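You operate a simulated robot arm through the tools that you are given. There is no shell and no other tool.

You are at the controls of a simulated two-armed robot. One attempt, no reset.

TASK
Pack the three coffee cups in the padded case, each in the nest of its colour.
Fine: shut the lid and fasten both hooks.

The check looks at the end state, three seconds after you hand in, the way a careful person would. Anything else that was tipped, shoved, dropped, spilled or broken makes it a failure. Lids that push on must go on centred and level and be pressed home; caps that screw on are set level and turned clockwise until they are tight.

THE ROBOT
Two 6-joint arms with fingered hands on one trunk that stands fixed in place. Base frame: the origin is at the foot of the trunk, x ahead of it, y to its left, z up. Readings come in mm, degrees, newtons and seconds.
The left shoulder is at [70, 191, 1400], the right one opposite. With the tool pointing down near the work surface each hand reaches from about 440 to 880 mm from the base axis, measured 20 degrees to its own side. Payload 4.7 kg a hand.
Tool frame (each hand has its own): the origin (TCP) lies between the finger pads and is the grasp point; the fingertips stand 36 mm ahead of it; z points along the fingers, y is the line along which they close. Largest opening 120 mm; the body of the gripper starts 42 mm behind the TCP. The gripper is a hand of 5 fingers: y runs from the thumb to the fingers, the wrist lies at [-18, -113, -198] in the tool frame, and closing takes about 1.5 s.
Orientation is that of the tool frame in the base frame, as [roll, pitch, yaw] about the fixed x, y, z axes, in that order (R = Rz(yaw) Ry(pitch) Rx(roll)). With the fingers straight down and the wrist toward the robot, the tool's x, y and z point along [0, 1, 0], [1, 0, 0] and [0, 0, -1] of the base frame.

THE INTERFACE
- The arms move only by the tool play_rows. It takes "left_targets", "right_targets" or both (then of equal length, played together; a hand with none holds still); each is a list of rows, each an object of numbers (a shift or turn left out is 0, a gripper value left out holds the last): "dx", "dy", "dz": the shift along the base's x, y, z in mm; "ax", "ay", "az": the turn, a rotation vector about the base's x, y, z in degrees. In form: [{"dx": .., "dy": .., "dz": .., "ax": .., "ay": .., "az": ..}, ...]. A call has 1 to 20 rows; each row shifts and turns the commanded pose from where the row before left it. "left_hand" and "right_hand" are, for a hand that has rows, the gripper command, from -1 (fully open) to 1 (shut), values between in proportion, set as the call begins (left out, the last holds). Each row takes 0.2 s and may step no farther than 50 mm and 8.6 degrees from the row before; otherwise, or with a gripper value out of range, the whole call is refused. A pose out of reach is approached as far as the arm can. The call stops where the force on the tool passes 90 N (or 10 N more than at its start, if that is more) or the arm is blocked; 0.2 s more then pass. Each finger travels about 45 mm/s and halts on what it meets, pressing with about 21 N; the grip force reading is that of the motor and also rises with nothing between the fingers. The clock runs only during rows and for 0.2 s after the last one: add rows that do not move to give the fingers time. It gives the time, the measured TCP pose, the force on the tool (base axes), the opening and the grip force at its end, in the units of the frame above (readings bear some noise), with the torque about the TCP (base axes, N m) and any sound that the robot's microphone picked up.
- Cameras (640 x 400 px; columns grow to the right, rows downward): "scene" is now at [119.7, -34, 1606.7]; the picture's right is [-0.45, -0.90, -0.00], its down [-0.68, 0.34, -0.65] and it looks along [0.58, -0.29, -0.76] (base axes); focal length 340 px, centre (320, 200). "left" rides on the left gripper at [-73, -91, -143] in its tool frame; the picture's right is [-0.80, -0.28, 0.53], its down [0.53, -0.73, 0.42] and it looks along [0.27, 0.62, 0.74] (tool axes); focal length 234 px, centre (320, 200). "right" rides on the right gripper at [73, -91, -143] in its tool frame; the picture's right is [-0.80, 0.28, -0.52], its down [-0.53, -0.73, 0.42] and it looks along [-0.27, 0.62, 0.74] (tool axes); focal length 234 px, centre (320, 200). There is no depth. A picture from a camera that has moved, and an enlarged one, comes with that camera's place and axes in the base frame and with its lens.
- grab_frame(camera): a new picture of that camera. No time passes.
- move_column(by): slides the trunk up (or, below 0, down) by that many mm; the arms and the scene camera ride with it, the base frame stays. It gives what a move gives, with no picture.
- curl_fingers(index, middle, ring, little, thumb_bend, thumb_turn, hand): sets how far each is bent, from 0 (flat) to 1 (curled in); at 0.3 the hand is open as for a grip, at 0.7 the pads meet at the TCP. One left out holds its place. A second passes; each finger stops where it meets its share of the squeeze, and holds until it gets a number again. A gripper value or a shape takes the hand back. It gives what a move gives, with no picture; readings hold the bend of each and the force on index, middle, ring, little, thumb and palm. thumb_turn goes from beside the hand (0) to across from the fingers (1), as for a grip.
- preshape(shape, hand): the hand has 5 fingers and takes this shape, open, in about a second: jaw (thumb against the fingers, like two jaws); tri (thumb and two fingers); tip (a fingertip pinch); poke (one finger out to press); point (the index stretched); flat (the hand flat); cup (the hand cupped); fist (a fist). The gripper value then closes the fingers along that shape, each until it touches; the sizes above hold for jaw. It gives what a move gives, with no picture.
- head_to(pan, tilt): turns the head with the scene camera to pan (to the left, within 86 degrees either way) and tilt (down, from -29 to 69), counted from straight ahead of the robot. It gives what a move gives.
- inspect(camera, box): a new picture of the part [left, top, right, bottom] of that camera's present view, enlarged. No time passes.
- finish_job(): hands the job in; it is judged then, once.

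Nothing tells you positions but the pictures and the camera data. Unless the task says otherwise, let go and move clear before handing in.

The tools are called after ">>>" by a JSON object that holds its "method" and its "body". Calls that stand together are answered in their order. play_rows: Moves the arms, as the interface text tells. Its arguments: {"type":"object","properties":{"left_targets":{"type":"array"},"left_hand":{"type":"number"},"right_targets":{"type":"array"},"right_hand":{"type":"number"}},"required":[]} The other tools are called the same way: move_column (by) slides the trunk up or down; preshape (shape, hand) gives the hand a shape; curl_fingers (index, middle, ring, little, thumb_bend, thumb_turn, hand) moves the fingers one by one; head_to (pan, tilt) turns the head that bears the scene camera; grab_frame (camera) takes a picture; inspect (camera, box) takes an enlarged picture of a part of a camera's view; finish_job () hands the job in.

At the start:

```text
time: 0.0
left_ee_pos: [716.4, 3.9, 1228.5]
left_orientation: [180.0, 0.0, 90.0]
left_ft_force: [0.2, 0.1, -0.6]
left_moment: [-0.03, 0.0, -0.01]
left_opening: 119.7
left_grip_force: 0.1
left_shape: jaw
left_bend: [0.3, 0.3, 0.3, 0.3, 0.3, 0.98]
left_finger forces: [0.0, 0.1, 0.1, 0.0, 0.1, 0.0]
right_ee_pos: [401.6, -523.5, 1097.4]
right_orientation: [-180.0, -0.1, 90.1]
right_ft_force: [0.7, -0.1, -0.5]
right_moment: [-0.02, -0.01, -0.02]
right_opening: 119.6
right_grip_force: 0.0
right_shape: jaw
right_bend: [0.3, 0.3, 0.3, 0.3, 0.3, 0.98]
right_finger forces: [0.1, 0.1, 0.1, 0.1, 0.1, 0.0]
trunk travel left (down, up): [-877.0, 63.0]
head pan, tilt: [-26.5, 49.5]
```

scene: 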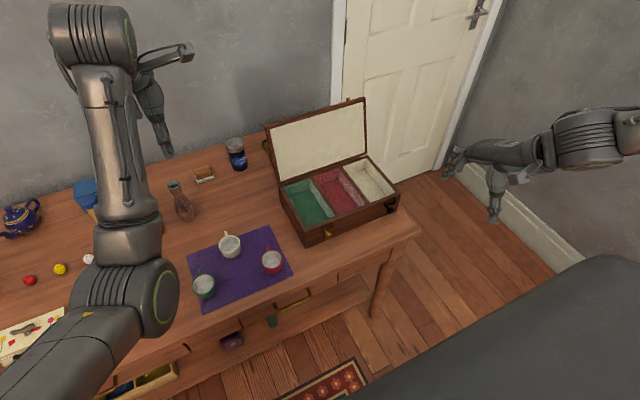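
right: 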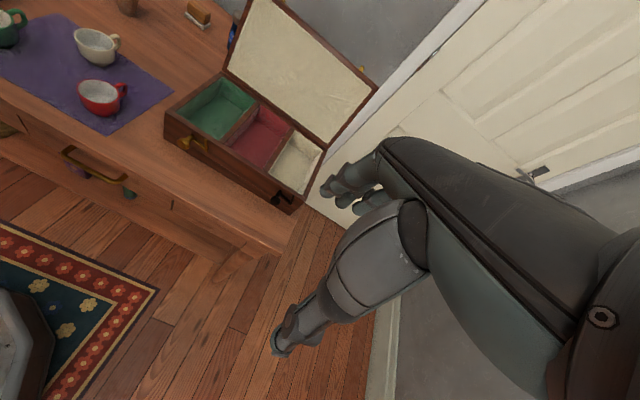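
left: 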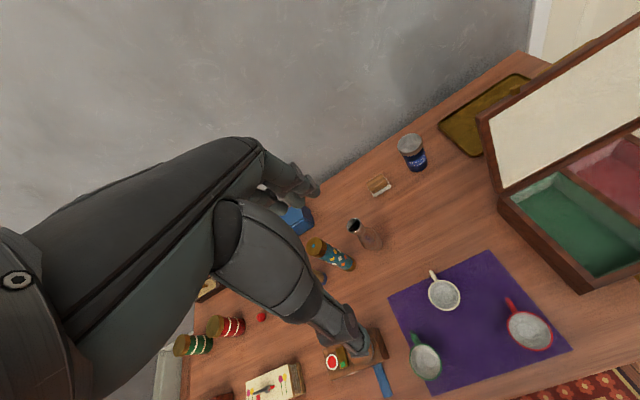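

I see a table with a purple mat holding three cups (green, white, red) and an open padded case with green, red and white nests. First I'll look closely to pin down positions.

>>> {"method": "inspect", "body": {"camera": "scene", "box": [170, 210, 310, 310]}}

>>> {"method": "inspect", "body": {"camera": "scene", "box": [250, 90, 420, 250]}}

>>> {"method": "inspect", "body": {"camera": "right", "box": [0, 0, 384, 240]}}

>>> {"method": "inspect", "body": {"camera": "left", "box": [320, 50, 640, 400]}}

```text
4.00 times, centred on (240, 260) of scene
camera zoom: at [119.7, -34.0, 1606.7], right [-0.45, -0.9, 0.0], down [-0.68, 0.34, -0.65], along [0.58, -0.29, -0.76], focal length 1359 px, centre (640, -40)
```

zoom: 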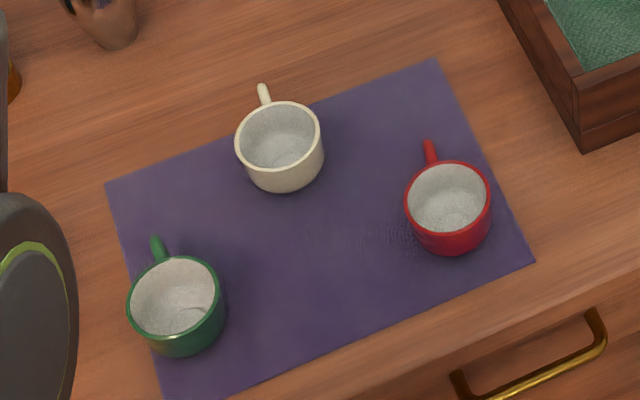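

```text
2.50 times, centred on (335, 170) of scene
camera zoom: at [119.7, -34.0, 1606.7], right [-0.45, -0.9, 0.0], down [-0.68, 0.34, -0.65], along [0.58, -0.29, -0.76], focal length 850 px, centre (282, 275)
```

zoom: 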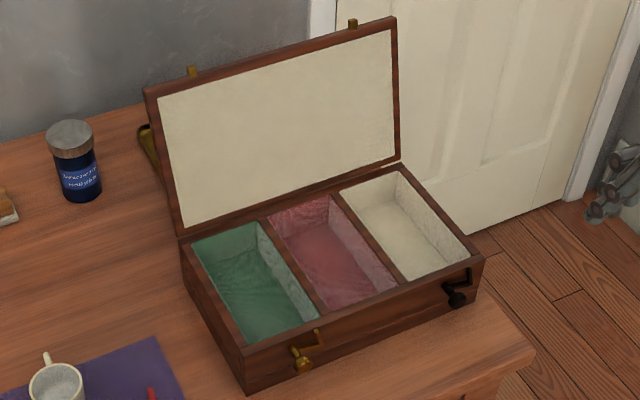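

```text
1.67 times, centred on (192, 120) of right
camera zoom: at [309.3, -451.3, 1240.4], right [0.28, -0.8, 0.52], down [-0.73, -0.53, -0.42], along [0.62, -0.27, -0.74], focal length 390 px, centre (533, 333)
```

zoom: 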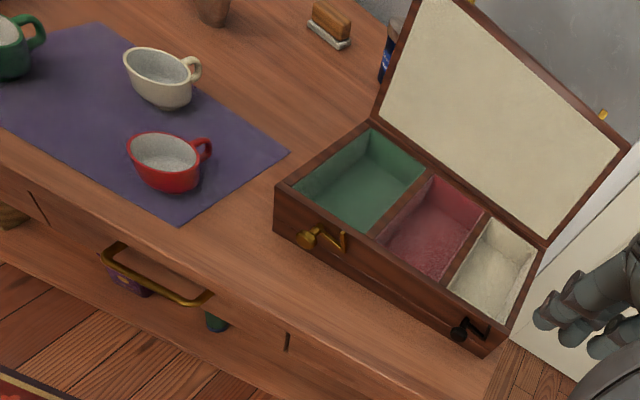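

```text
1.14 times, centred on (480, 225) of left
camera zoom: at [625.9, -69.0, 1369.8], right [-0.28, -0.8, -0.53], down [-0.73, 0.53, -0.42], along [0.62, 0.27, -0.74], focal length 268 px, centre (137, 171)
```

zoom: 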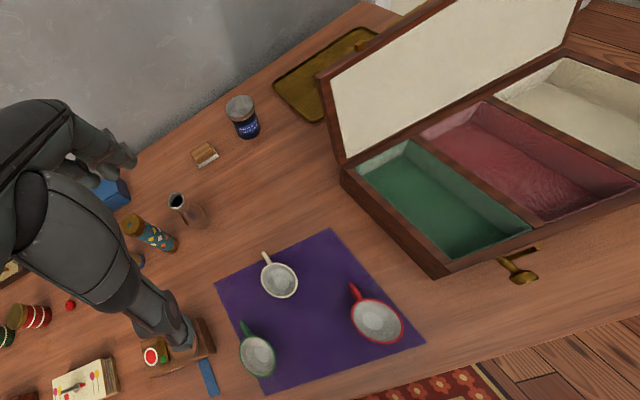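

The cups stand at roughly (627,57), (715,-40) and (611,-131), with rims near z 775. The case spans about x 632–823 and y -245 to -568, with its top near z 824. I'll move the left arm aside, then lower the trunk.

>>> {"method": "play_rows", "body": {"left_targets": [{"dx": -20, "dy": 40}, {"dx": -20, "dy": 40}, {"dx": -20, "dy": 40}, {"dx": -20, "dy": 40}, {"dx": -20, "dy": 40}, {"dx": -20, "dy": 40}], "right_targets": [{"dz": 40}, {"dz": 40}, {"dz": 40}, {"dz": 40}, {"dz": 40}, {"dz": 0}]}}

>>> {"method": "move_column", "body": {"by": -150}}

>>> {"method": "grab_frame", "body": {"camera": "scene"}}

>>> {"method": "grab_frame", "body": {"camera": "left"}}

>>> {"method": "grab_frame", "body": {"camera": "right"}}

```text
time: 1.4
left_ee_pos: [655.7, 236.1, 1162.5]
left_orientation: [179.9, 0.2, 89.8]
left_ft_force: [-0.4, 1.1, 0.5]
left_moment: [-0.03, 0.03, -0.01]
left_opening: 119.9
left_grip_force: 0.0
left_shape: jaw
left_bend: [0.3, 0.3, 0.3, 0.3, 0.3, 0.98]
left_finger forces: [0.0, 0.0, 0.0, 0.1, 0.0, 0.0]
left hand out of reach, approached as far as the arm can: row 2, 3, 4, 5, 6
right_ee_pos: [400.8, -522.2, 1098.6]
right_orientation: [-180.0, 0.1, 90.1]
right_ft_force: [0.1, -0.6, -0.1]
right_moment: [-0.06, -0.02, -0.04]
right_opening: 119.6
right_grip_force: 0.0
right_shape: jaw
right_bend: [0.3, 0.3, 0.3, 0.3, 0.3, 0.98]
right_finger forces: [0.0, 0.0, 0.0, 0.1, 0.0, 0.1]
right hand out of reach, approached as far as the arm can: row 1, 2, 3, 4, 5
trunk travel left (down, up): [-877.0, 63.0]
head pan, tilt: [-26.5, 49.5]
```

```text
time: 3.1
left_ee_pos: [656.8, 232.5, 1014.3]
left_orientation: [179.8, 0.2, 89.9]
left_ft_force: [0.0, 0.1, 0.3]
left_moment: [-0.02, -0.01, 0.03]
left_opening: 119.7
left_grip_force: 0.0
left_shape: jaw
left_bend: [0.3, 0.3, 0.3, 0.3, 0.3, 0.98]
left_finger forces: [0.1, 0.0, 0.1, 0.1, 0.0, 0.1]
right_ee_pos: [402.1, -523.4, 949.5]
right_orientation: [-180.0, 0.0, 90.1]
right_ft_force: [0.3, 0.3, 0.4]
right_moment: [-0.04, 0.0, 0.0]
right_opening: 119.7
right_grip_force: 0.2
right_shape: jaw
right_bend: [0.3, 0.3, 0.3, 0.3, 0.3, 0.98]
right_finger forces: [0.1, 0.1, 0.1, 0.0, 0.0, 0.1]
trunk travel left (down, up): [-727.0, 213.0]
head pan, tilt: [-26.5, 49.5]
```

```text
taken
camera scene: at [119.4, -33.7, 1456.8], right [-0.45, -0.9, 0.0], down [-0.68, 0.34, -0.65], along [0.58, -0.29, -0.76], focal length 340 px, centre (320, 200)
```

scene: 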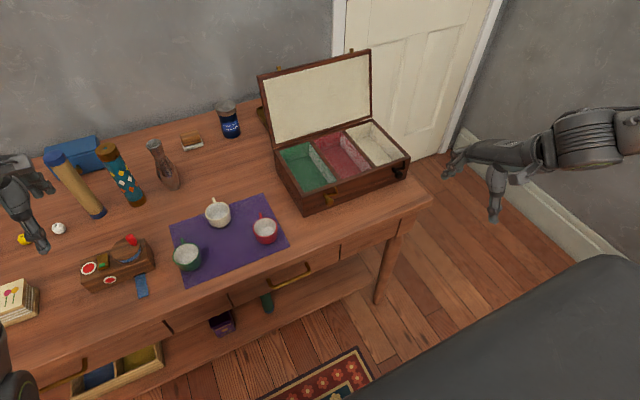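

```text
taken
camera left: at [564.8, 161.4, 1156.4], right [-0.28, -0.8, -0.52], down [-0.73, 0.53, -0.43], along [0.62, 0.26, -0.74], focal length 234 px, centre (320, 200)
```

left: 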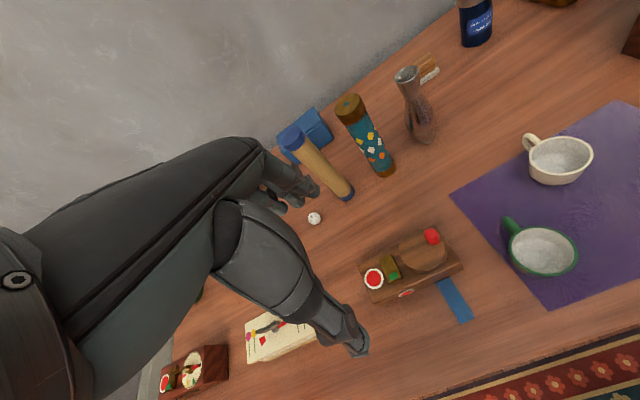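

```text
taken
camera right: at [309.1, -451.1, 1090.6], right [0.28, -0.8, 0.53], down [-0.73, -0.53, -0.42], along [0.62, -0.27, -0.74], focal length 234 px, centre (320, 200)
```

right: 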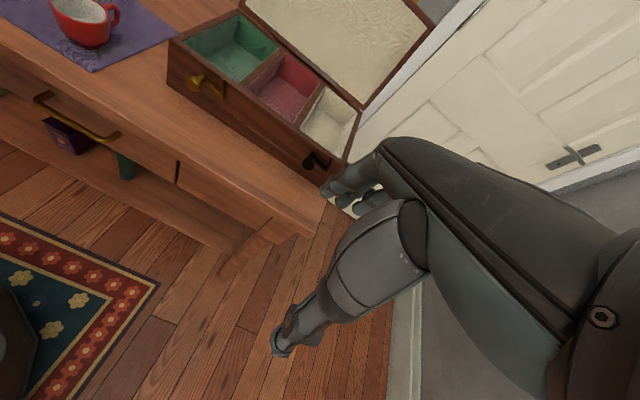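

The left arm is clear of the cups and the trunk is down 150 mm. I'll look at the case and its hooks in closer detail.

>>> {"method": "inspect", "body": {"camera": "scene", "box": [250, 40, 420, 220]}}

>>> {"method": "inspect", "body": {"camera": "right", "box": [160, 0, 360, 190]}}

>>> {"method": "inspect", "body": {"camera": "scene", "box": [160, 190, 300, 290]}}

>>> {"method": "inspect", "body": {"camera": "left", "box": [460, 90, 640, 300]}}

```text
2.22 times, centred on (335, 130) of scene
camera zoom: at [119.4, -33.7, 1456.8], right [-0.45, -0.9, 0.0], down [-0.68, 0.34, -0.65], along [0.58, -0.29, -0.76], focal length 755 px, centre (287, 356)
```

zoom: 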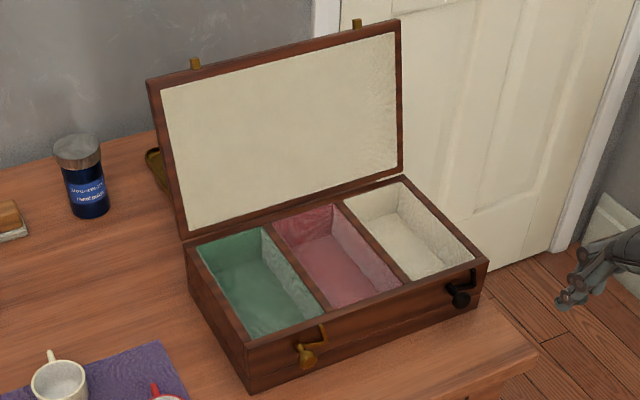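

```text
2.11 times, centred on (260, 95) of right
camera zoom: at [309.1, -451.1, 1090.6], right [0.28, -0.8, 0.53], down [-0.73, -0.53, -0.42], along [0.62, -0.27, -0.74], focal length 493 px, centre (446, 421)
```

zoom: 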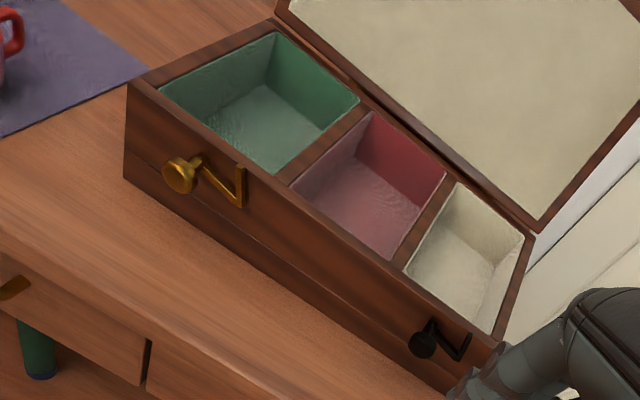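

```text
4.00 times, centred on (230, 240) of scene
camera zoom: at [119.4, -33.7, 1456.8], right [-0.45, -0.9, 0.0], down [-0.68, 0.34, -0.65], along [0.58, -0.29, -0.76], focal length 1359 px, centre (680, 40)
```

zoom: 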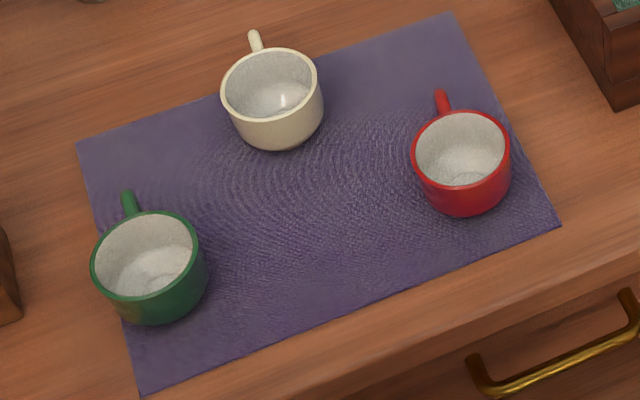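

```text
1.90 times, centred on (550, 195) of left
camera zoom: at [564.8, 161.4, 1156.4], right [-0.28, -0.8, -0.52], down [-0.73, 0.53, -0.43], along [0.62, 0.26, -0.74], focal length 446 px, centre (-118, 210)
```

zoom: 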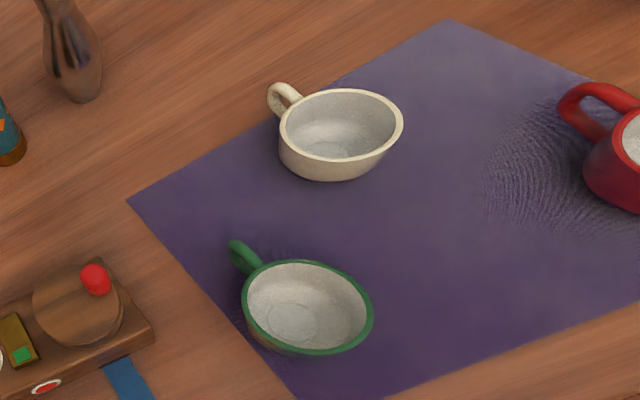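

Cup rims look to be near z 787 and the handles all point away from the robot (+x). I'll try the three-finger shape on the right hand and see what it looks like before approaching the red cup.

>>> {"method": "preshape", "body": {"shape": "tri", "hand": "right"}}

>>> {"method": "play_rows", "body": {"right_targets": [{"dx": 20, "dy": 30}, {"dx": 20, "dy": 30}, {"dx": 20, "dy": 30}]}}

>>> {"method": "grab_frame", "body": {"camera": "right"}}

>>> {"method": "grab_frame", "body": {"camera": "scene"}}

```text
time: 4.0
left_ee_pos: [656.7, 234.5, 1013.3]
left_orientation: [179.8, 0.1, 90.0]
left_ft_force: [-0.4, 1.7, 0.1]
left_moment: [0.01, 0.02, -0.03]
left_opening: 119.6
left_grip_force: 0.0
left_shape: jaw
left_bend: [0.3, 0.3, 0.3, 0.3, 0.3, 0.98]
left_finger forces: [0.0, 0.0, 0.0, 0.1, 0.0, 0.0]
right_ee_pos: [402.0, -524.2, 947.0]
right_orientation: [-179.9, 0.0, 90.2]
right_ft_force: [0.3, 0.1, -0.2]
right_moment: [0.01, -0.02, -0.01]
right_opening: 119.6
right_grip_force: 0.0
right_shape: tri
right_bend: [0.3, 0.3, 0.99, 0.99, 0.3, 0.98]
right_finger forces: [0.1, 0.0, 0.0, 0.0, 0.0, 0.0]
trunk travel left (down, up): [-727.0, 213.0]
head pan, tilt: [-26.5, 49.5]
```

```text
time: 4.8
left_ee_pos: [657.9, 234.0, 1013.2]
left_orientation: [179.9, 0.1, 90.0]
left_ft_force: [0.1, -0.4, -1.2]
left_moment: [0.01, 0.01, 0.0]
left_opening: 119.9
left_grip_force: 0.0
left_shape: jaw
left_bend: [0.3, 0.3, 0.3, 0.3, 0.3, 0.98]
left_finger forces: [0.0, 0.1, 0.1, 0.0, 0.0, 0.0]
right_ee_pos: [464.3, -432.1, 946.7]
right_orientation: [-179.8, 0.0, 90.2]
right_ft_force: [0.7, 0.0, -0.2]
right_moment: [0.0, -0.02, 0.03]
right_opening: 119.9
right_grip_force: 0.1
right_shape: tri
right_bend: [0.3, 0.3, 0.99, 0.99, 0.3, 0.98]
right_finger forces: [0.1, 0.1, 0.0, 0.0, 0.0, 0.0]
trunk travel left (down, up): [-727.0, 213.0]
head pan, tilt: [-26.5, 49.5]
```

```text
taken
camera right: at [372.2, -359.4, 1089.2], right [0.28, -0.8, 0.53], down [-0.73, -0.53, -0.42], along [0.62, -0.27, -0.74], focal length 234 px, centre (320, 200)
```

right: 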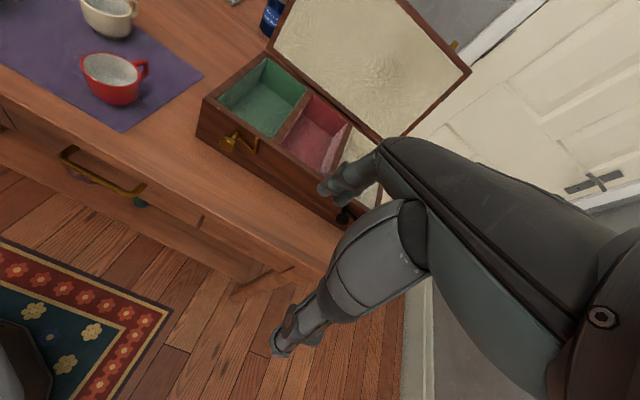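

```text
taken
camera scene: at [121.5, -33.1, 1456.4], right [-0.45, -0.9, 0.0], down [-0.68, 0.34, -0.65], along [0.58, -0.29, -0.76], focal length 340 px, centre (320, 200)
```

scene: 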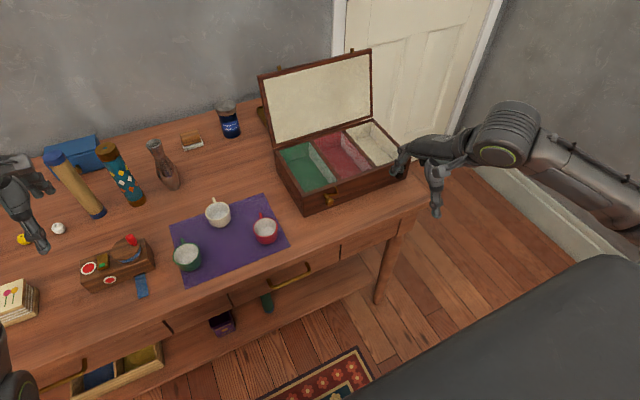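

The tri shape leaves index, middle and thumb open, with ring and little folded. I'll carry the right hand over the red cup while yawing about 70°, so the fingers close across the handle direction.

>>> {"method": "play_rows", "body": {"right_targets": [{"dx": 15, "dy": 30, "az": 7.8}, {"dx": 15, "dy": 30, "az": 7.8}, {"dx": 15, "dy": 30, "az": 7.8}, {"dx": 15, "dy": 30, "az": 7.8}, {"dx": 15, "dy": 30, "az": 7.8}, {"dx": 15, "dy": 30, "az": 7.8}, {"dx": 15, "dy": 30, "az": 7.8}, {"dx": 15, "dy": 30, "az": 7.8}, {"dx": 15, "dy": 30, "az": 7.6}, {"dx": 12, "dy": 31}, {}], "right_hand": -0.7}}

>>> {"method": "grab_frame", "body": {"camera": "scene"}}

>>> {"method": "grab_frame", "body": {"camera": "right"}}

>>> {"method": "grab_frame", "body": {"camera": "left"}}

```text
time: 7.2
left_ee_pos: [656.3, 232.8, 1013.3]
left_orientation: [179.8, 0.1, 90.0]
left_ft_force: [0.4, -0.2, 0.8]
left_moment: [0.0, 0.02, -0.02]
left_opening: 119.6
left_grip_force: 0.1
left_shape: jaw
left_bend: [0.3, 0.3, 0.3, 0.3, 0.3, 0.98]
left_finger forces: [0.1, 0.0, 0.0, 0.1, 0.0, 0.0]
right_ee_pos: [606.9, -131.4, 949.3]
right_orientation: [-180.0, 0.0, 160.1]
right_ft_force: [0.0, -0.9, -0.8]
right_moment: [0.01, 0.0, -0.01]
right_opening: 102.5
right_grip_force: 0.1
right_shape: tri
right_bend: [0.26, 0.33, 0.99, 0.99, 0.47, 0.99]
right_finger forces: [0.1, 0.0, 0.0, 0.0, 0.0, 0.0]
trunk travel left (down, up): [-727.0, 213.0]
head pan, tilt: [-26.5, 49.5]
```

```text
taken
camera scene: at [119.5, -34.9, 1456.7], right [-0.45, -0.9, 0.0], down [-0.68, 0.34, -0.65], along [0.58, -0.29, -0.76], focal length 340 px, centre (320, 200)
```

scene: 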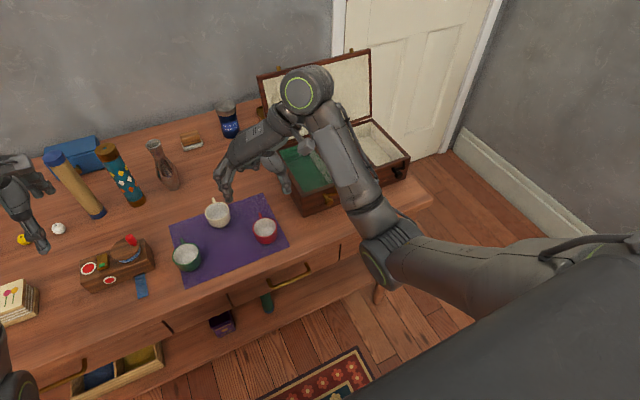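

```text
taken
camera right: at [506.4, -192.4, 1091.4], right [0.85, -0.01, 0.53], down [0.25, -0.87, -0.42], along [0.46, 0.49, -0.74], focal length 234 px, centre (320, 200)
```

right: 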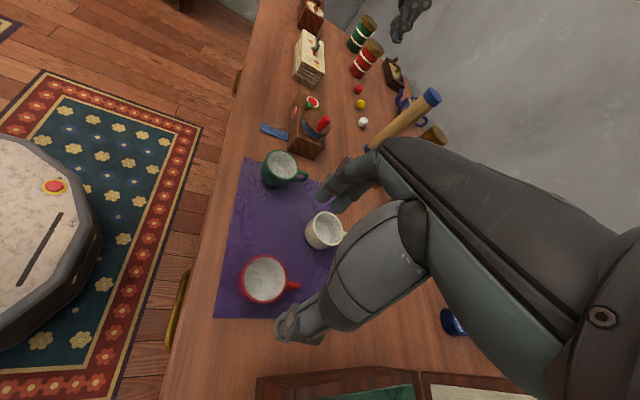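

```text
taken
camera left: at [564.9, 160.5, 1156.4], right [-0.28, -0.8, -0.53], down [-0.73, 0.53, -0.43], along [0.62, 0.27, -0.74], focal length 234 px, centre (320, 200)
```

left: 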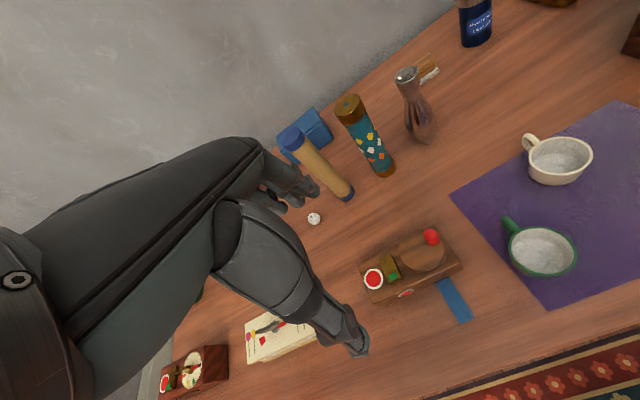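

The hand is centred over the red cup (triangulated at (610,-131)). I'll lower it around the cup.

>>> {"method": "play_rows", "body": {"right_targets": [{"dx": 4, "dz": -30}, {"dz": -30}, {"dz": -30}, {"dz": -20}, {}]}}

>>> {"method": "inspect", "body": {"camera": "right", "box": [140, 120, 460, 380]}}

>>> {"method": "inspect", "body": {"camera": "scene", "box": [180, 130, 340, 290]}}

```text
time: 8.4
left_ee_pos: [657.5, 234.2, 1013.8]
left_orientation: [179.7, 0.1, 90.0]
left_ft_force: [0.9, -0.7, -0.3]
left_moment: [0.0, 0.04, 0.06]
left_opening: 119.7
left_grip_force: 0.0
left_shape: jaw
left_bend: [0.3, 0.3, 0.3, 0.3, 0.3, 0.98]
left_finger forces: [0.1, 0.0, 0.1, 0.0, 0.0, 0.0]
right_ee_pos: [612.3, -133.1, 836.6]
right_orientation: [180.0, 0.0, 160.1]
right_ft_force: [-1.0, -0.4, -0.5]
right_moment: [0.01, -0.02, 0.0]
right_opening: 101.9
right_grip_force: 0.0
right_shape: tri
right_bend: [0.26, 0.33, 0.99, 0.99, 0.47, 0.99]
right_finger forces: [0.0, 0.0, 0.1, 0.1, 0.0, 0.1]
trunk travel left (down, up): [-727.0, 213.0]
head pan, tilt: [-26.5, 49.5]
```

```text
1.54 times, centred on (300, 250) of right
camera zoom: at [512.3, -193.4, 979.5], right [0.85, -0.01, 0.53], down [0.25, -0.87, -0.42], along [0.46, 0.49, -0.74], focal length 360 px, centre (351, 123)
```

zoom: 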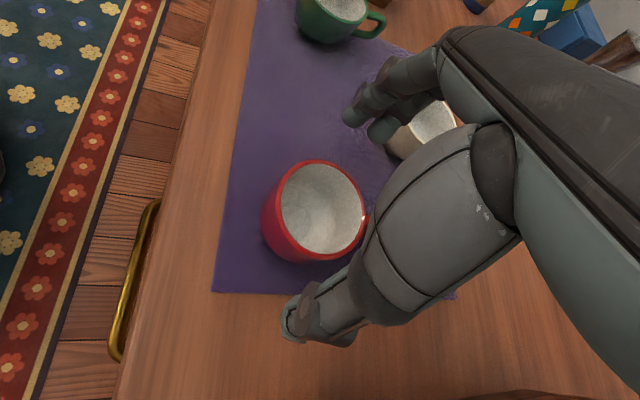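

```text
2.50 times, centred on (260, 210) of scene
camera zoom: at [119.6, -33.5, 1456.7], right [-0.45, -0.9, 0.0], down [-0.68, 0.34, -0.65], along [0.58, -0.29, -0.76], focal length 850 px, centre (470, 175)
```

zoom: 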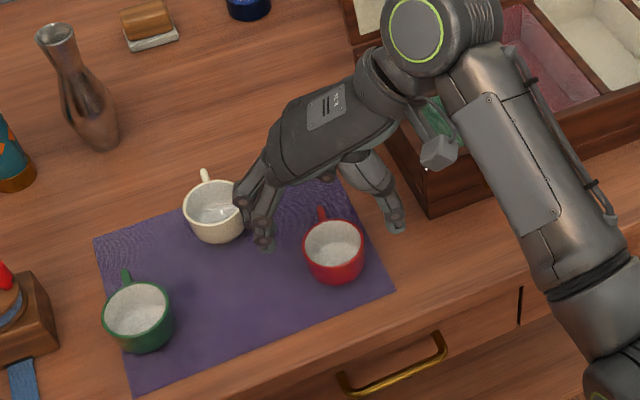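

The fingers straddle the cup evenly and the handle is clear. I'll lower the last 40 mm and close.

>>> {"method": "play_rows", "body": {"right_targets": [{"dz": -20}, {"dz": -20}, {}]}}

>>> {"method": "inspect", "body": {"camera": "scene", "box": [180, 130, 340, 290]}}

>>> {"method": "inspect", "body": {"camera": "right", "box": [140, 120, 460, 380]}}

```text
time: 9.2
left_ee_pos: [657.7, 233.6, 1013.5]
left_orientation: [179.8, 0.1, 90.1]
left_ft_force: [-0.2, -0.1, -0.3]
left_moment: [-0.03, 0.01, 0.01]
left_opening: 119.7
left_grip_force: 0.0
left_shape: jaw
left_bend: [0.3, 0.3, 0.3, 0.3, 0.3, 0.98]
left_finger forces: [0.0, 0.0, 0.1, 0.0, 0.0, 0.0]
right_ee_pos: [612.1, -132.2, 796.1]
right_orientation: [-179.9, 0.0, 160.1]
right_ft_force: [-0.4, -0.2, -1.3]
right_moment: [-0.04, -0.03, 0.02]
right_opening: 102.3
right_grip_force: 0.1
right_shape: tri
right_bend: [0.26, 0.33, 0.99, 0.99, 0.47, 0.99]
right_finger forces: [0.0, 0.0, 0.0, 0.0, 0.1, 0.0]
trunk travel left (down, up): [-727.0, 213.0]
head pan, tilt: [-26.5, 49.5]
```

```text
2.50 times, centred on (260, 210) of scene
camera zoom: at [119.6, -33.7, 1456.7], right [-0.45, -0.9, 0.0], down [-0.68, 0.34, -0.65], along [0.58, -0.29, -0.76], focal length 850 px, centre (470, 175)
```

zoom: 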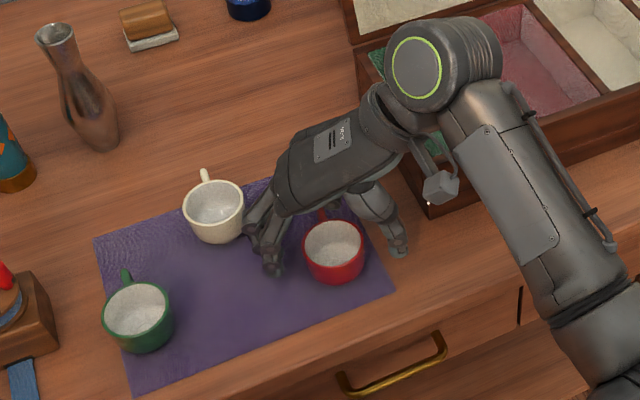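

```text
1.54 times, centred on (300, 250) of right
camera zoom: at [511.7, -193.5, 939.8], right [0.85, -0.01, 0.52], down [0.25, -0.87, -0.42], along [0.46, 0.49, -0.74], focal length 360 px, centre (351, 123)
```

zoom: 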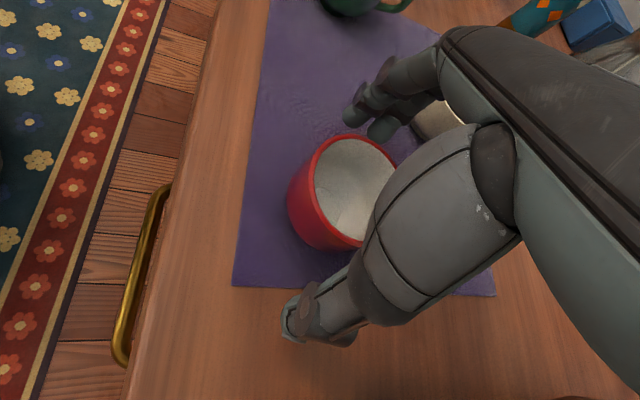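

>>> {"method": "play_rows", "body": {"right_targets": [{}, {}, {}, {}, {}, {}, {}, {}], "right_hand": 0.4}}

>>> {"method": "inspect", "body": {"camera": "scene", "box": [180, 130, 340, 290]}}

>>> {"method": "inspect", "body": {"camera": "right", "box": [140, 120, 460, 380]}}

```text
time: 11.1
left_ee_pos: [657.3, 234.5, 1014.0]
left_orientation: [179.8, 0.1, 90.0]
left_ft_force: [0.0, 0.3, 0.2]
left_moment: [0.0, -0.05, 0.0]
left_opening: 119.7
left_grip_force: 0.1
left_shape: jaw
left_bend: [0.3, 0.3, 0.3, 0.3, 0.3, 0.98]
left_finger forces: [0.0, 0.1, 0.1, 0.1, 0.0, 0.0]
right_ee_pos: [611.3, -132.8, 795.8]
right_orientation: [-180.0, -0.1, 160.1]
right_ft_force: [-0.4, -0.5, -0.1]
right_moment: [-0.04, 0.02, 0.0]
right_opening: 43.5
right_grip_force: 21.1
right_shape: tri
right_bend: [0.74, 0.51, 1.0, 1.0, 0.73, 1.0]
right_finger forces: [9.1, 9.2, 0.0, 0.0, 18.5, 0.0]
trunk travel left (down, up): [-727.0, 213.0]
head pan, tilt: [-26.5, 49.5]
```

```text
2.50 times, centred on (260, 210) of scene
camera zoom: at [119.8, -33.7, 1456.7], right [-0.45, -0.9, 0.0], down [-0.68, 0.34, -0.65], along [0.58, -0.29, -0.76], focal length 850 px, centre (470, 175)
```

zoom: 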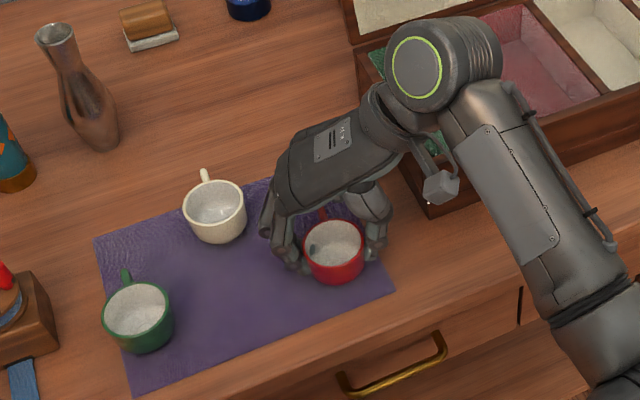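

```text
1.54 times, centred on (300, 250) of right
camera zoom: at [511.8, -193.6, 940.0], right [0.85, -0.01, 0.52], down [0.25, -0.87, -0.42], along [0.46, 0.49, -0.74], focal length 360 px, centre (351, 123)
```

zoom: 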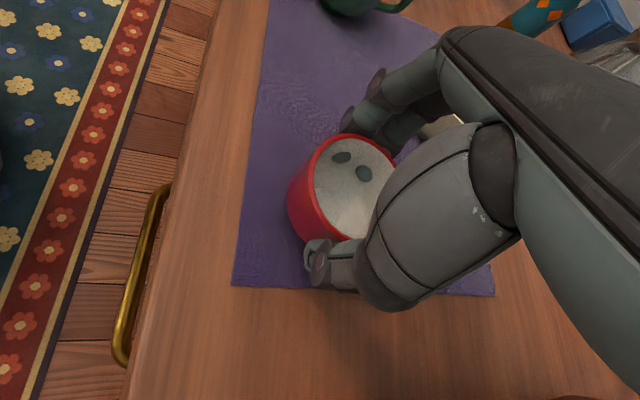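

The cup is gripped, with index, middle and thumb all loaded. I'll lift gently and check.

>>> {"method": "play_rows", "body": {"right_targets": [{"dz": 8}, {"dz": 15}, {"dz": 25}, {"dz": 30}, {"dz": 30}, {}]}}

>>> {"method": "inspect", "body": {"camera": "scene", "box": [180, 130, 340, 290]}}

>>> {"method": "inspect", "body": {"camera": "right", "box": [140, 120, 460, 380]}}

```text
time: 12.4
left_ee_pos: [657.1, 234.0, 1013.5]
left_orientation: [179.9, 0.1, 90.0]
left_ft_force: [-0.3, -1.0, -0.2]
left_moment: [-0.03, 0.01, -0.03]
left_opening: 119.5
left_grip_force: 0.1
left_shape: jaw
left_bend: [0.3, 0.3, 0.3, 0.3, 0.3, 0.98]
left_finger forces: [0.0, 0.1, 0.0, 0.1, 0.0, 0.1]
right_ee_pos: [611.4, -131.5, 901.9]
right_orientation: [-180.0, -0.1, 160.1]
right_ft_force: [0.0, -0.2, -0.6]
right_moment: [0.0, -0.03, -0.01]
right_opening: 43.7
right_grip_force: 20.5
right_shape: tri
right_bend: [0.74, 0.52, 1.0, 1.0, 0.73, 1.0]
right_finger forces: [9.1, 9.2, 0.0, 0.0, 18.3, 0.1]
trunk travel left (down, up): [-727.0, 213.0]
head pan, tilt: [-26.5, 49.5]
```

```text
2.50 times, centred on (260, 210) of scene
camera zoom: at [119.8, -33.7, 1456.7], right [-0.45, -0.9, 0.0], down [-0.68, 0.34, -0.65], along [0.58, -0.29, -0.76], focal length 850 px, centre (470, 175)
```

zoom: 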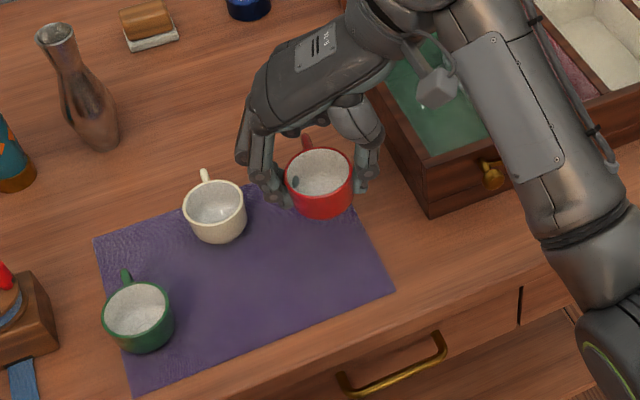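

```text
1.54 times, centred on (300, 250) of right
camera zoom: at [510.9, -193.3, 1046.1], right [0.85, -0.01, 0.52], down [0.25, -0.87, -0.42], along [0.46, 0.49, -0.74], focal length 360 px, centre (351, 123)
```

zoom: 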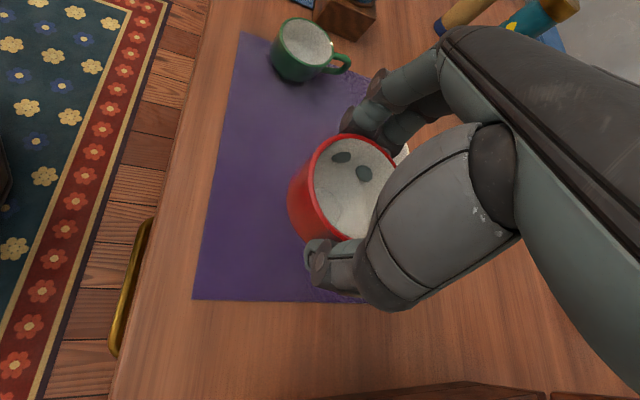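

The red cup hangs level. I'll carry it over the red nest, centred near (724,-407), yawing back 50° so cup, handle and fingers all fit the nest.

>>> {"method": "play_rows", "body": {"right_targets": [{"dz": 20, "dy": -10, "az": -5}, {"dx": 14, "dy": -29, "dz": 8, "az": -5}, {"dx": 14, "dy": -29, "az": -5}, {"dx": 14, "dy": -29, "az": -5}, {"dx": 14, "dy": -29, "az": -5}, {"dx": 14, "dy": -29, "az": -5}, {"dx": 14, "dy": -29, "az": -5}, {"dx": 14, "dy": -29, "az": -5}, {"dx": 13, "dy": -29, "az": -5}, {"dy": -29, "az": -5}, {}]}}

>>> {"method": "grab_frame", "body": {"camera": "scene"}}

>>> {"method": "grab_frame", "body": {"camera": "right"}}

```text
time: 14.8
left_ee_pos: [655.9, 234.5, 1014.0]
left_orientation: [179.8, 0.1, 90.0]
left_ft_force: [0.0, -0.3, 0.3]
left_moment: [0.02, -0.04, 0.01]
left_opening: 120.0
left_grip_force: 0.1
left_shape: jaw
left_bend: [0.3, 0.3, 0.3, 0.3, 0.3, 0.98]
left_finger forces: [0.0, 0.0, 0.1, 0.0, 0.0, 0.0]
right_ee_pos: [722.2, -403.7, 931.5]
right_orientation: [-179.9, 0.0, 110.0]
right_ft_force: [0.5, 0.7, -1.1]
right_moment: [-0.02, 0.0, 0.0]
right_opening: 43.7
right_grip_force: 20.4
right_shape: tri
right_bend: [0.74, 0.52, 1.0, 1.0, 0.73, 1.0]
right_finger forces: [9.2, 9.3, 0.1, 0.0, 18.5, 0.0]
trunk travel left (down, up): [-727.0, 213.0]
head pan, tilt: [-26.5, 49.5]
```

```text
taken
camera scene: at [120.1, -33.1, 1456.7], right [-0.45, -0.9, 0.0], down [-0.68, 0.34, -0.65], along [0.58, -0.29, -0.76], focal length 340 px, centre (320, 200)
```

scene: 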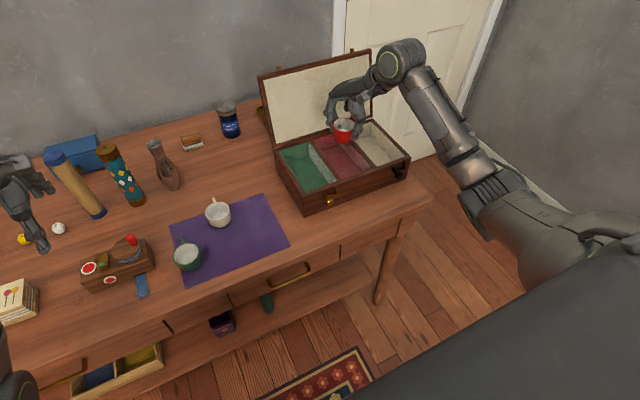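

```text
taken
camera right: at [610.6, -367.4, 1075.2], right [0.54, -0.66, 0.53], down [-0.51, -0.75, -0.42], along [0.67, -0.04, -0.74], focal length 234 px, centre (320, 200)
```

right: 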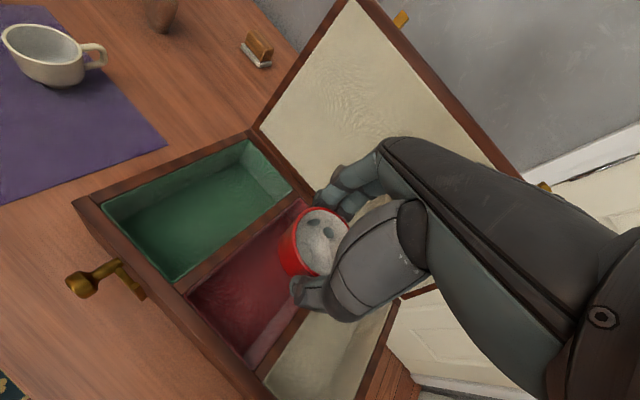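

The cup is over the red nest (about y -362 to -457, x 642 to 815). I'll lower it in stages.

>>> {"method": "play_rows", "body": {"right_targets": [{"dy": -2, "dz": -30}, {"dz": -30}, {"dz": -25}, {}]}}

>>> {"method": "grab_frame", "body": {"camera": "right"}}

>>> {"method": "inspect", "body": {"camera": "scene", "box": [250, 60, 430, 220]}}

```text
time: 15.8
left_ee_pos: [656.3, 235.4, 1013.3]
left_orientation: [179.8, 0.1, 90.0]
left_ft_force: [-0.4, 0.6, 0.0]
left_moment: [0.01, 0.02, 0.03]
left_opening: 119.7
left_grip_force: 0.1
left_shape: jaw
left_bend: [0.3, 0.3, 0.3, 0.3, 0.3, 0.98]
left_finger forces: [0.0, 0.1, 0.0, 0.1, 0.0, 0.0]
right_ee_pos: [723.5, -404.7, 847.0]
right_orientation: [-180.0, 0.1, 110.1]
right_ft_force: [0.5, 0.3, -1.7]
right_moment: [0.03, 0.0, 0.01]
right_opening: 43.7
right_grip_force: 21.0
right_shape: tri
right_bend: [0.74, 0.52, 1.0, 1.0, 0.73, 1.0]
right_finger forces: [9.3, 9.5, 0.0, 0.0, 18.5, 0.1]
trunk travel left (down, up): [-727.0, 213.0]
head pan, tilt: [-26.5, 49.5]
```

```text
taken
camera right: at [611.4, -368.4, 991.1], right [0.54, -0.66, 0.53], down [-0.51, -0.75, -0.42], along [0.67, -0.04, -0.74], focal length 234 px, centre (320, 200)
```

right: 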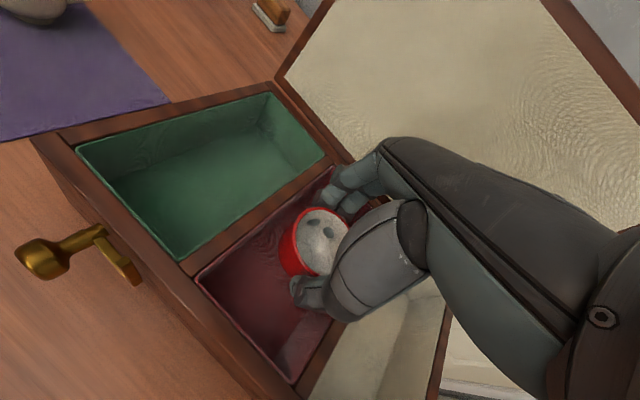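

```text
2.50 times, centred on (340, 140) of scene
camera zoom: at [119.8, -33.5, 1456.7], right [-0.45, -0.9, 0.0], down [-0.68, 0.34, -0.65], along [0.58, -0.29, -0.76], focal length 850 px, centre (270, 350)
```

zoom: 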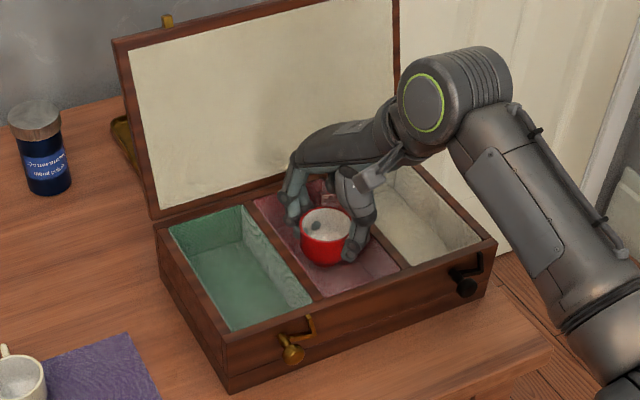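

>>> {"method": "play_rows", "body": {"right_targets": [{"dz": -10}, {"dz": -10}, {}]}}

>>> {"method": "play_rows", "body": {"right_targets": [{"dz": -5}, {}]}}

>>> {"method": "inspect", "body": {"camera": "scene", "box": [290, 90, 390, 190]}}

>>> {"method": "grab_frame", "body": {"camera": "right"}}

```text
time: 16.6
left_ee_pos: [656.1, 233.9, 1014.1]
left_orientation: [179.9, 0.0, 90.0]
left_ft_force: [-0.5, 0.3, -0.3]
left_moment: [-0.01, 0.0, 0.04]
left_opening: 119.5
left_grip_force: 0.2
left_shape: jaw
left_bend: [0.3, 0.3, 0.3, 0.3, 0.3, 0.98]
left_finger forces: [0.0, 0.0, 0.1, 0.1, 0.0, 0.0]
right_ee_pos: [723.9, -404.8, 827.9]
right_orientation: [-179.9, -0.1, 110.1]
right_ft_force: [0.2, 1.5, 0.5]
right_moment: [0.01, -0.05, 0.03]
right_opening: 43.8
right_grip_force: 20.4
right_shape: tri
right_bend: [0.74, 0.52, 1.0, 1.0, 0.73, 1.0]
right_finger forces: [9.7, 9.2, 0.1, 0.0, 18.4, 0.0]
trunk travel left (down, up): [-727.0, 213.0]
head pan, tilt: [-26.5, 49.5]
```

```text
time: 17.2
left_ee_pos: [656.6, 234.6, 1013.8]
left_orientation: [179.7, 0.1, 90.1]
left_ft_force: [0.3, 0.9, 0.4]
left_moment: [0.03, 0.01, -0.02]
left_opening: 119.8
left_grip_force: 0.0
left_shape: jaw
left_bend: [0.3, 0.3, 0.3, 0.3, 0.3, 0.98]
left_finger forces: [0.0, 0.0, 0.1, 0.0, 0.0, 0.0]
right_ee_pos: [722.0, -404.9, 824.7]
right_orientation: [-180.0, 0.0, 110.1]
right_ft_force: [-0.7, 1.6, 1.6]
right_moment: [0.01, -0.04, 0.08]
right_opening: 43.6
right_grip_force: 21.4
right_shape: tri
right_bend: [0.74, 0.51, 1.0, 1.0, 0.73, 1.0]
right_finger forces: [9.5, 9.4, 0.1, 0.0, 18.4, 0.0]
trunk travel left (down, up): [-727.0, 213.0]
head pan, tilt: [-26.5, 49.5]
```

```text
4.00 times, centred on (340, 140) of scene
camera zoom: at [119.5, -33.4, 1456.8], right [-0.45, -0.9, 0.0], down [-0.68, 0.34, -0.65], along [0.58, -0.29, -0.76], focal length 1359 px, centre (240, 440)
```

zoom: 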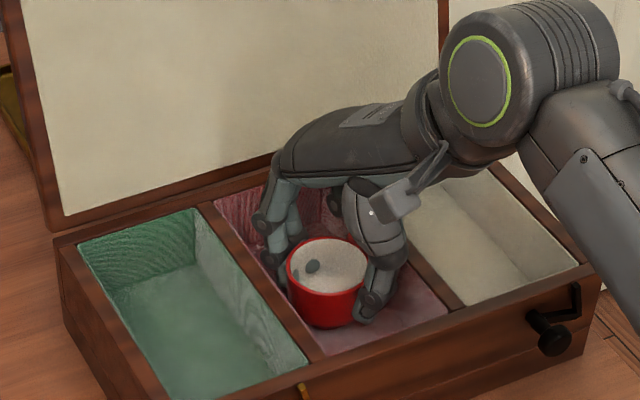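

```text
taken
camera right: at [611.1, -368.6, 967.4], right [0.54, -0.66, 0.53], down [-0.51, -0.75, -0.42], along [0.67, -0.04, -0.74], focal length 234 px, centre (320, 200)
```

right: 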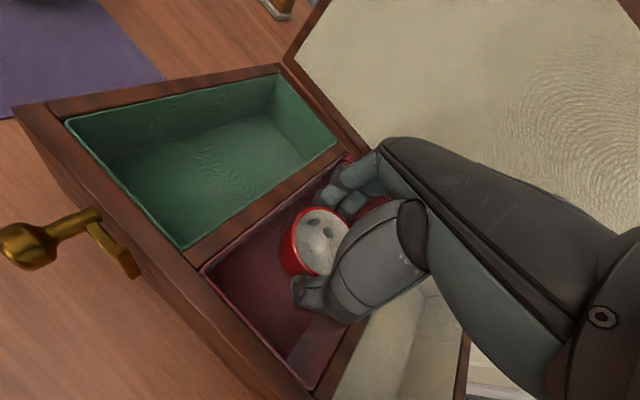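

>>> {"method": "play_rows", "body": {"right_targets": [{"dz": -4}, {}]}}

>>> {"method": "play_rows", "body": {"right_targets": [{"dz": -3}, {}]}}

```text
time: 17.9
left_ee_pos: [655.7, 234.2, 1014.3]
left_orientation: [179.6, 0.1, 89.9]
left_ft_force: [-0.4, 0.1, -0.5]
left_moment: [0.0, -0.01, 0.02]
left_opening: 119.5
left_grip_force: 0.0
left_shape: jaw
left_bend: [0.3, 0.3, 0.3, 0.3, 0.3, 0.98]
left_finger forces: [0.0, 0.0, 0.1, 0.1, 0.0, 0.0]
right_ee_pos: [721.7, -405.3, 822.8]
right_orientation: [179.8, 0.3, 110.1]
right_ft_force: [2.8, -1.4, 15.3]
right_moment: [-0.01, -0.1, 0.01]
right_opening: 44.4
right_grip_force: 20.8
right_shape: tri
right_bend: [0.74, 0.51, 1.0, 1.0, 0.73, 1.0]
right_finger forces: [9.4, 11.2, 0.1, 0.0, 19.3, 0.1]
trunk travel left (down, up): [-727.0, 213.0]
head pan, tilt: [-26.5, 49.5]
```

```text
time: 18.4
left_ee_pos: [654.5, 234.4, 1014.3]
left_orientation: [179.7, 0.2, 90.0]
left_ft_force: [0.5, 0.6, 0.3]
left_moment: [-0.01, -0.02, 0.02]
left_opening: 119.5
left_grip_force: 0.0
left_shape: jaw
left_bend: [0.3, 0.3, 0.3, 0.3, 0.3, 0.98]
left_finger forces: [0.0, 0.0, 0.0, 0.0, 0.0, 0.0]
right_ee_pos: [721.9, -403.6, 820.2]
right_orientation: [179.7, 0.3, 110.1]
right_ft_force: [2.6, -2.5, 27.7]
right_moment: [-0.08, -0.16, -0.04]
right_opening: 45.7
right_grip_force: 21.7
right_shape: tri
right_bend: [0.75, 0.51, 1.0, 1.0, 0.74, 1.0]
right_finger forces: [9.3, 12.5, 0.1, 0.0, 19.5, 0.0]
trunk travel left (down, up): [-727.0, 213.0]
head pan, tilt: [-26.5, 49.5]
```

Floor contact is confirmed: about 28 N, centred on the TCP. I'll back off slightly and open partway.

>>> {"method": "play_rows", "body": {"right_targets": [{"dz": 4}, {}]}}

>>> {"method": "play_rows", "body": {"right_targets": [{}, {}, {}, {}, {}], "right_hand": -0.3}}

>>> {"method": "grab_frame", "body": {"camera": "right"}}

>>> {"method": "inspect", "body": {"camera": "scene", "box": [290, 90, 390, 190]}}

```text
time: 19.1
left_ee_pos: [656.4, 235.3, 1013.9]
left_orientation: [179.7, 0.2, 90.0]
left_ft_force: [-0.1, 1.2, -0.7]
left_moment: [-0.01, -0.01, 0.01]
left_opening: 119.4
left_grip_force: 0.1
left_shape: jaw
left_bend: [0.3, 0.3, 0.3, 0.3, 0.3, 0.98]
left_finger forces: [0.1, 0.0, 0.1, 0.0, 0.0, 0.1]
right_ee_pos: [722.3, -406.0, 820.6]
right_orientation: [-180.0, 0.0, 110.1]
right_ft_force: [3.3, -2.6, 15.5]
right_moment: [-0.02, -0.21, 0.0]
right_opening: 45.5
right_grip_force: 21.2
right_shape: tri
right_bend: [0.74, 0.51, 1.0, 1.0, 0.74, 1.0]
right_finger forces: [10.0, 11.8, 0.0, 0.0, 19.2, 0.0]
trunk travel left (down, up): [-727.0, 213.0]
head pan, tilt: [-26.5, 49.5]
```

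```text
time: 20.2
left_ee_pos: [657.0, 234.5, 1015.5]
left_orientation: [179.8, 0.2, 90.0]
left_ft_force: [-0.7, -0.8, -0.5]
left_moment: [0.0, -0.03, -0.02]
left_opening: 119.8
left_grip_force: 0.1
left_shape: jaw
left_bend: [0.3, 0.3, 0.3, 0.3, 0.3, 0.98]
left_finger forces: [0.0, 0.0, 0.1, 0.0, 0.0, 0.1]
right_ee_pos: [723.4, -405.6, 820.7]
right_orientation: [179.9, -0.1, 110.1]
right_ft_force: [-0.7, -0.3, -1.3]
right_moment: [0.02, 0.0, -0.01]
right_opening: 77.4
right_grip_force: 0.0
right_shape: tri
right_bend: [0.73, 0.39, 0.99, 0.99, 0.63, 1.0]
right_finger forces: [0.1, 0.0, 0.0, 0.1, 0.1, 0.1]
trunk travel left (down, up): [-727.0, 213.0]
head pan, tilt: [-26.5, 49.5]
```

```text
taken
camera right: at [611.5, -368.5, 963.9], right [0.54, -0.66, 0.53], down [-0.51, -0.75, -0.42], along [0.67, -0.04, -0.74], focal length 234 px, centre (320, 200)
```

right: 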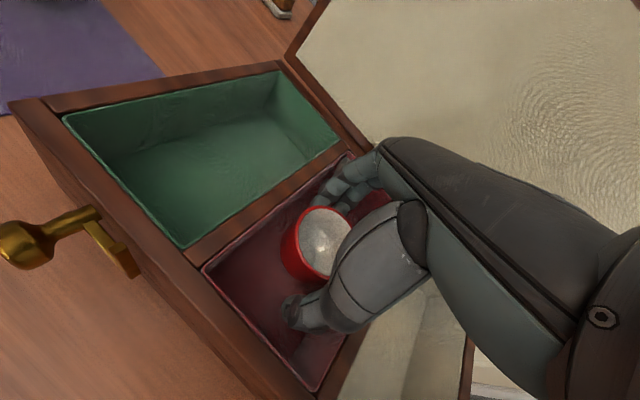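

```text
4.00 times, centred on (340, 140) of scene
camera zoom: at [119.5, -33.6, 1456.7], right [-0.45, -0.9, 0.0], down [-0.68, 0.34, -0.65], along [0.58, -0.29, -0.76], focal length 1359 px, centre (240, 440)
```

zoom: 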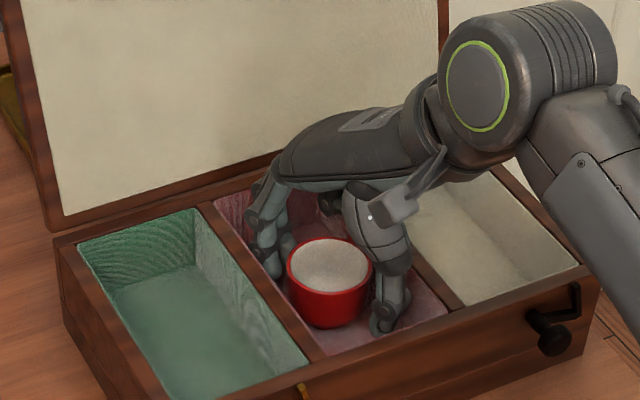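

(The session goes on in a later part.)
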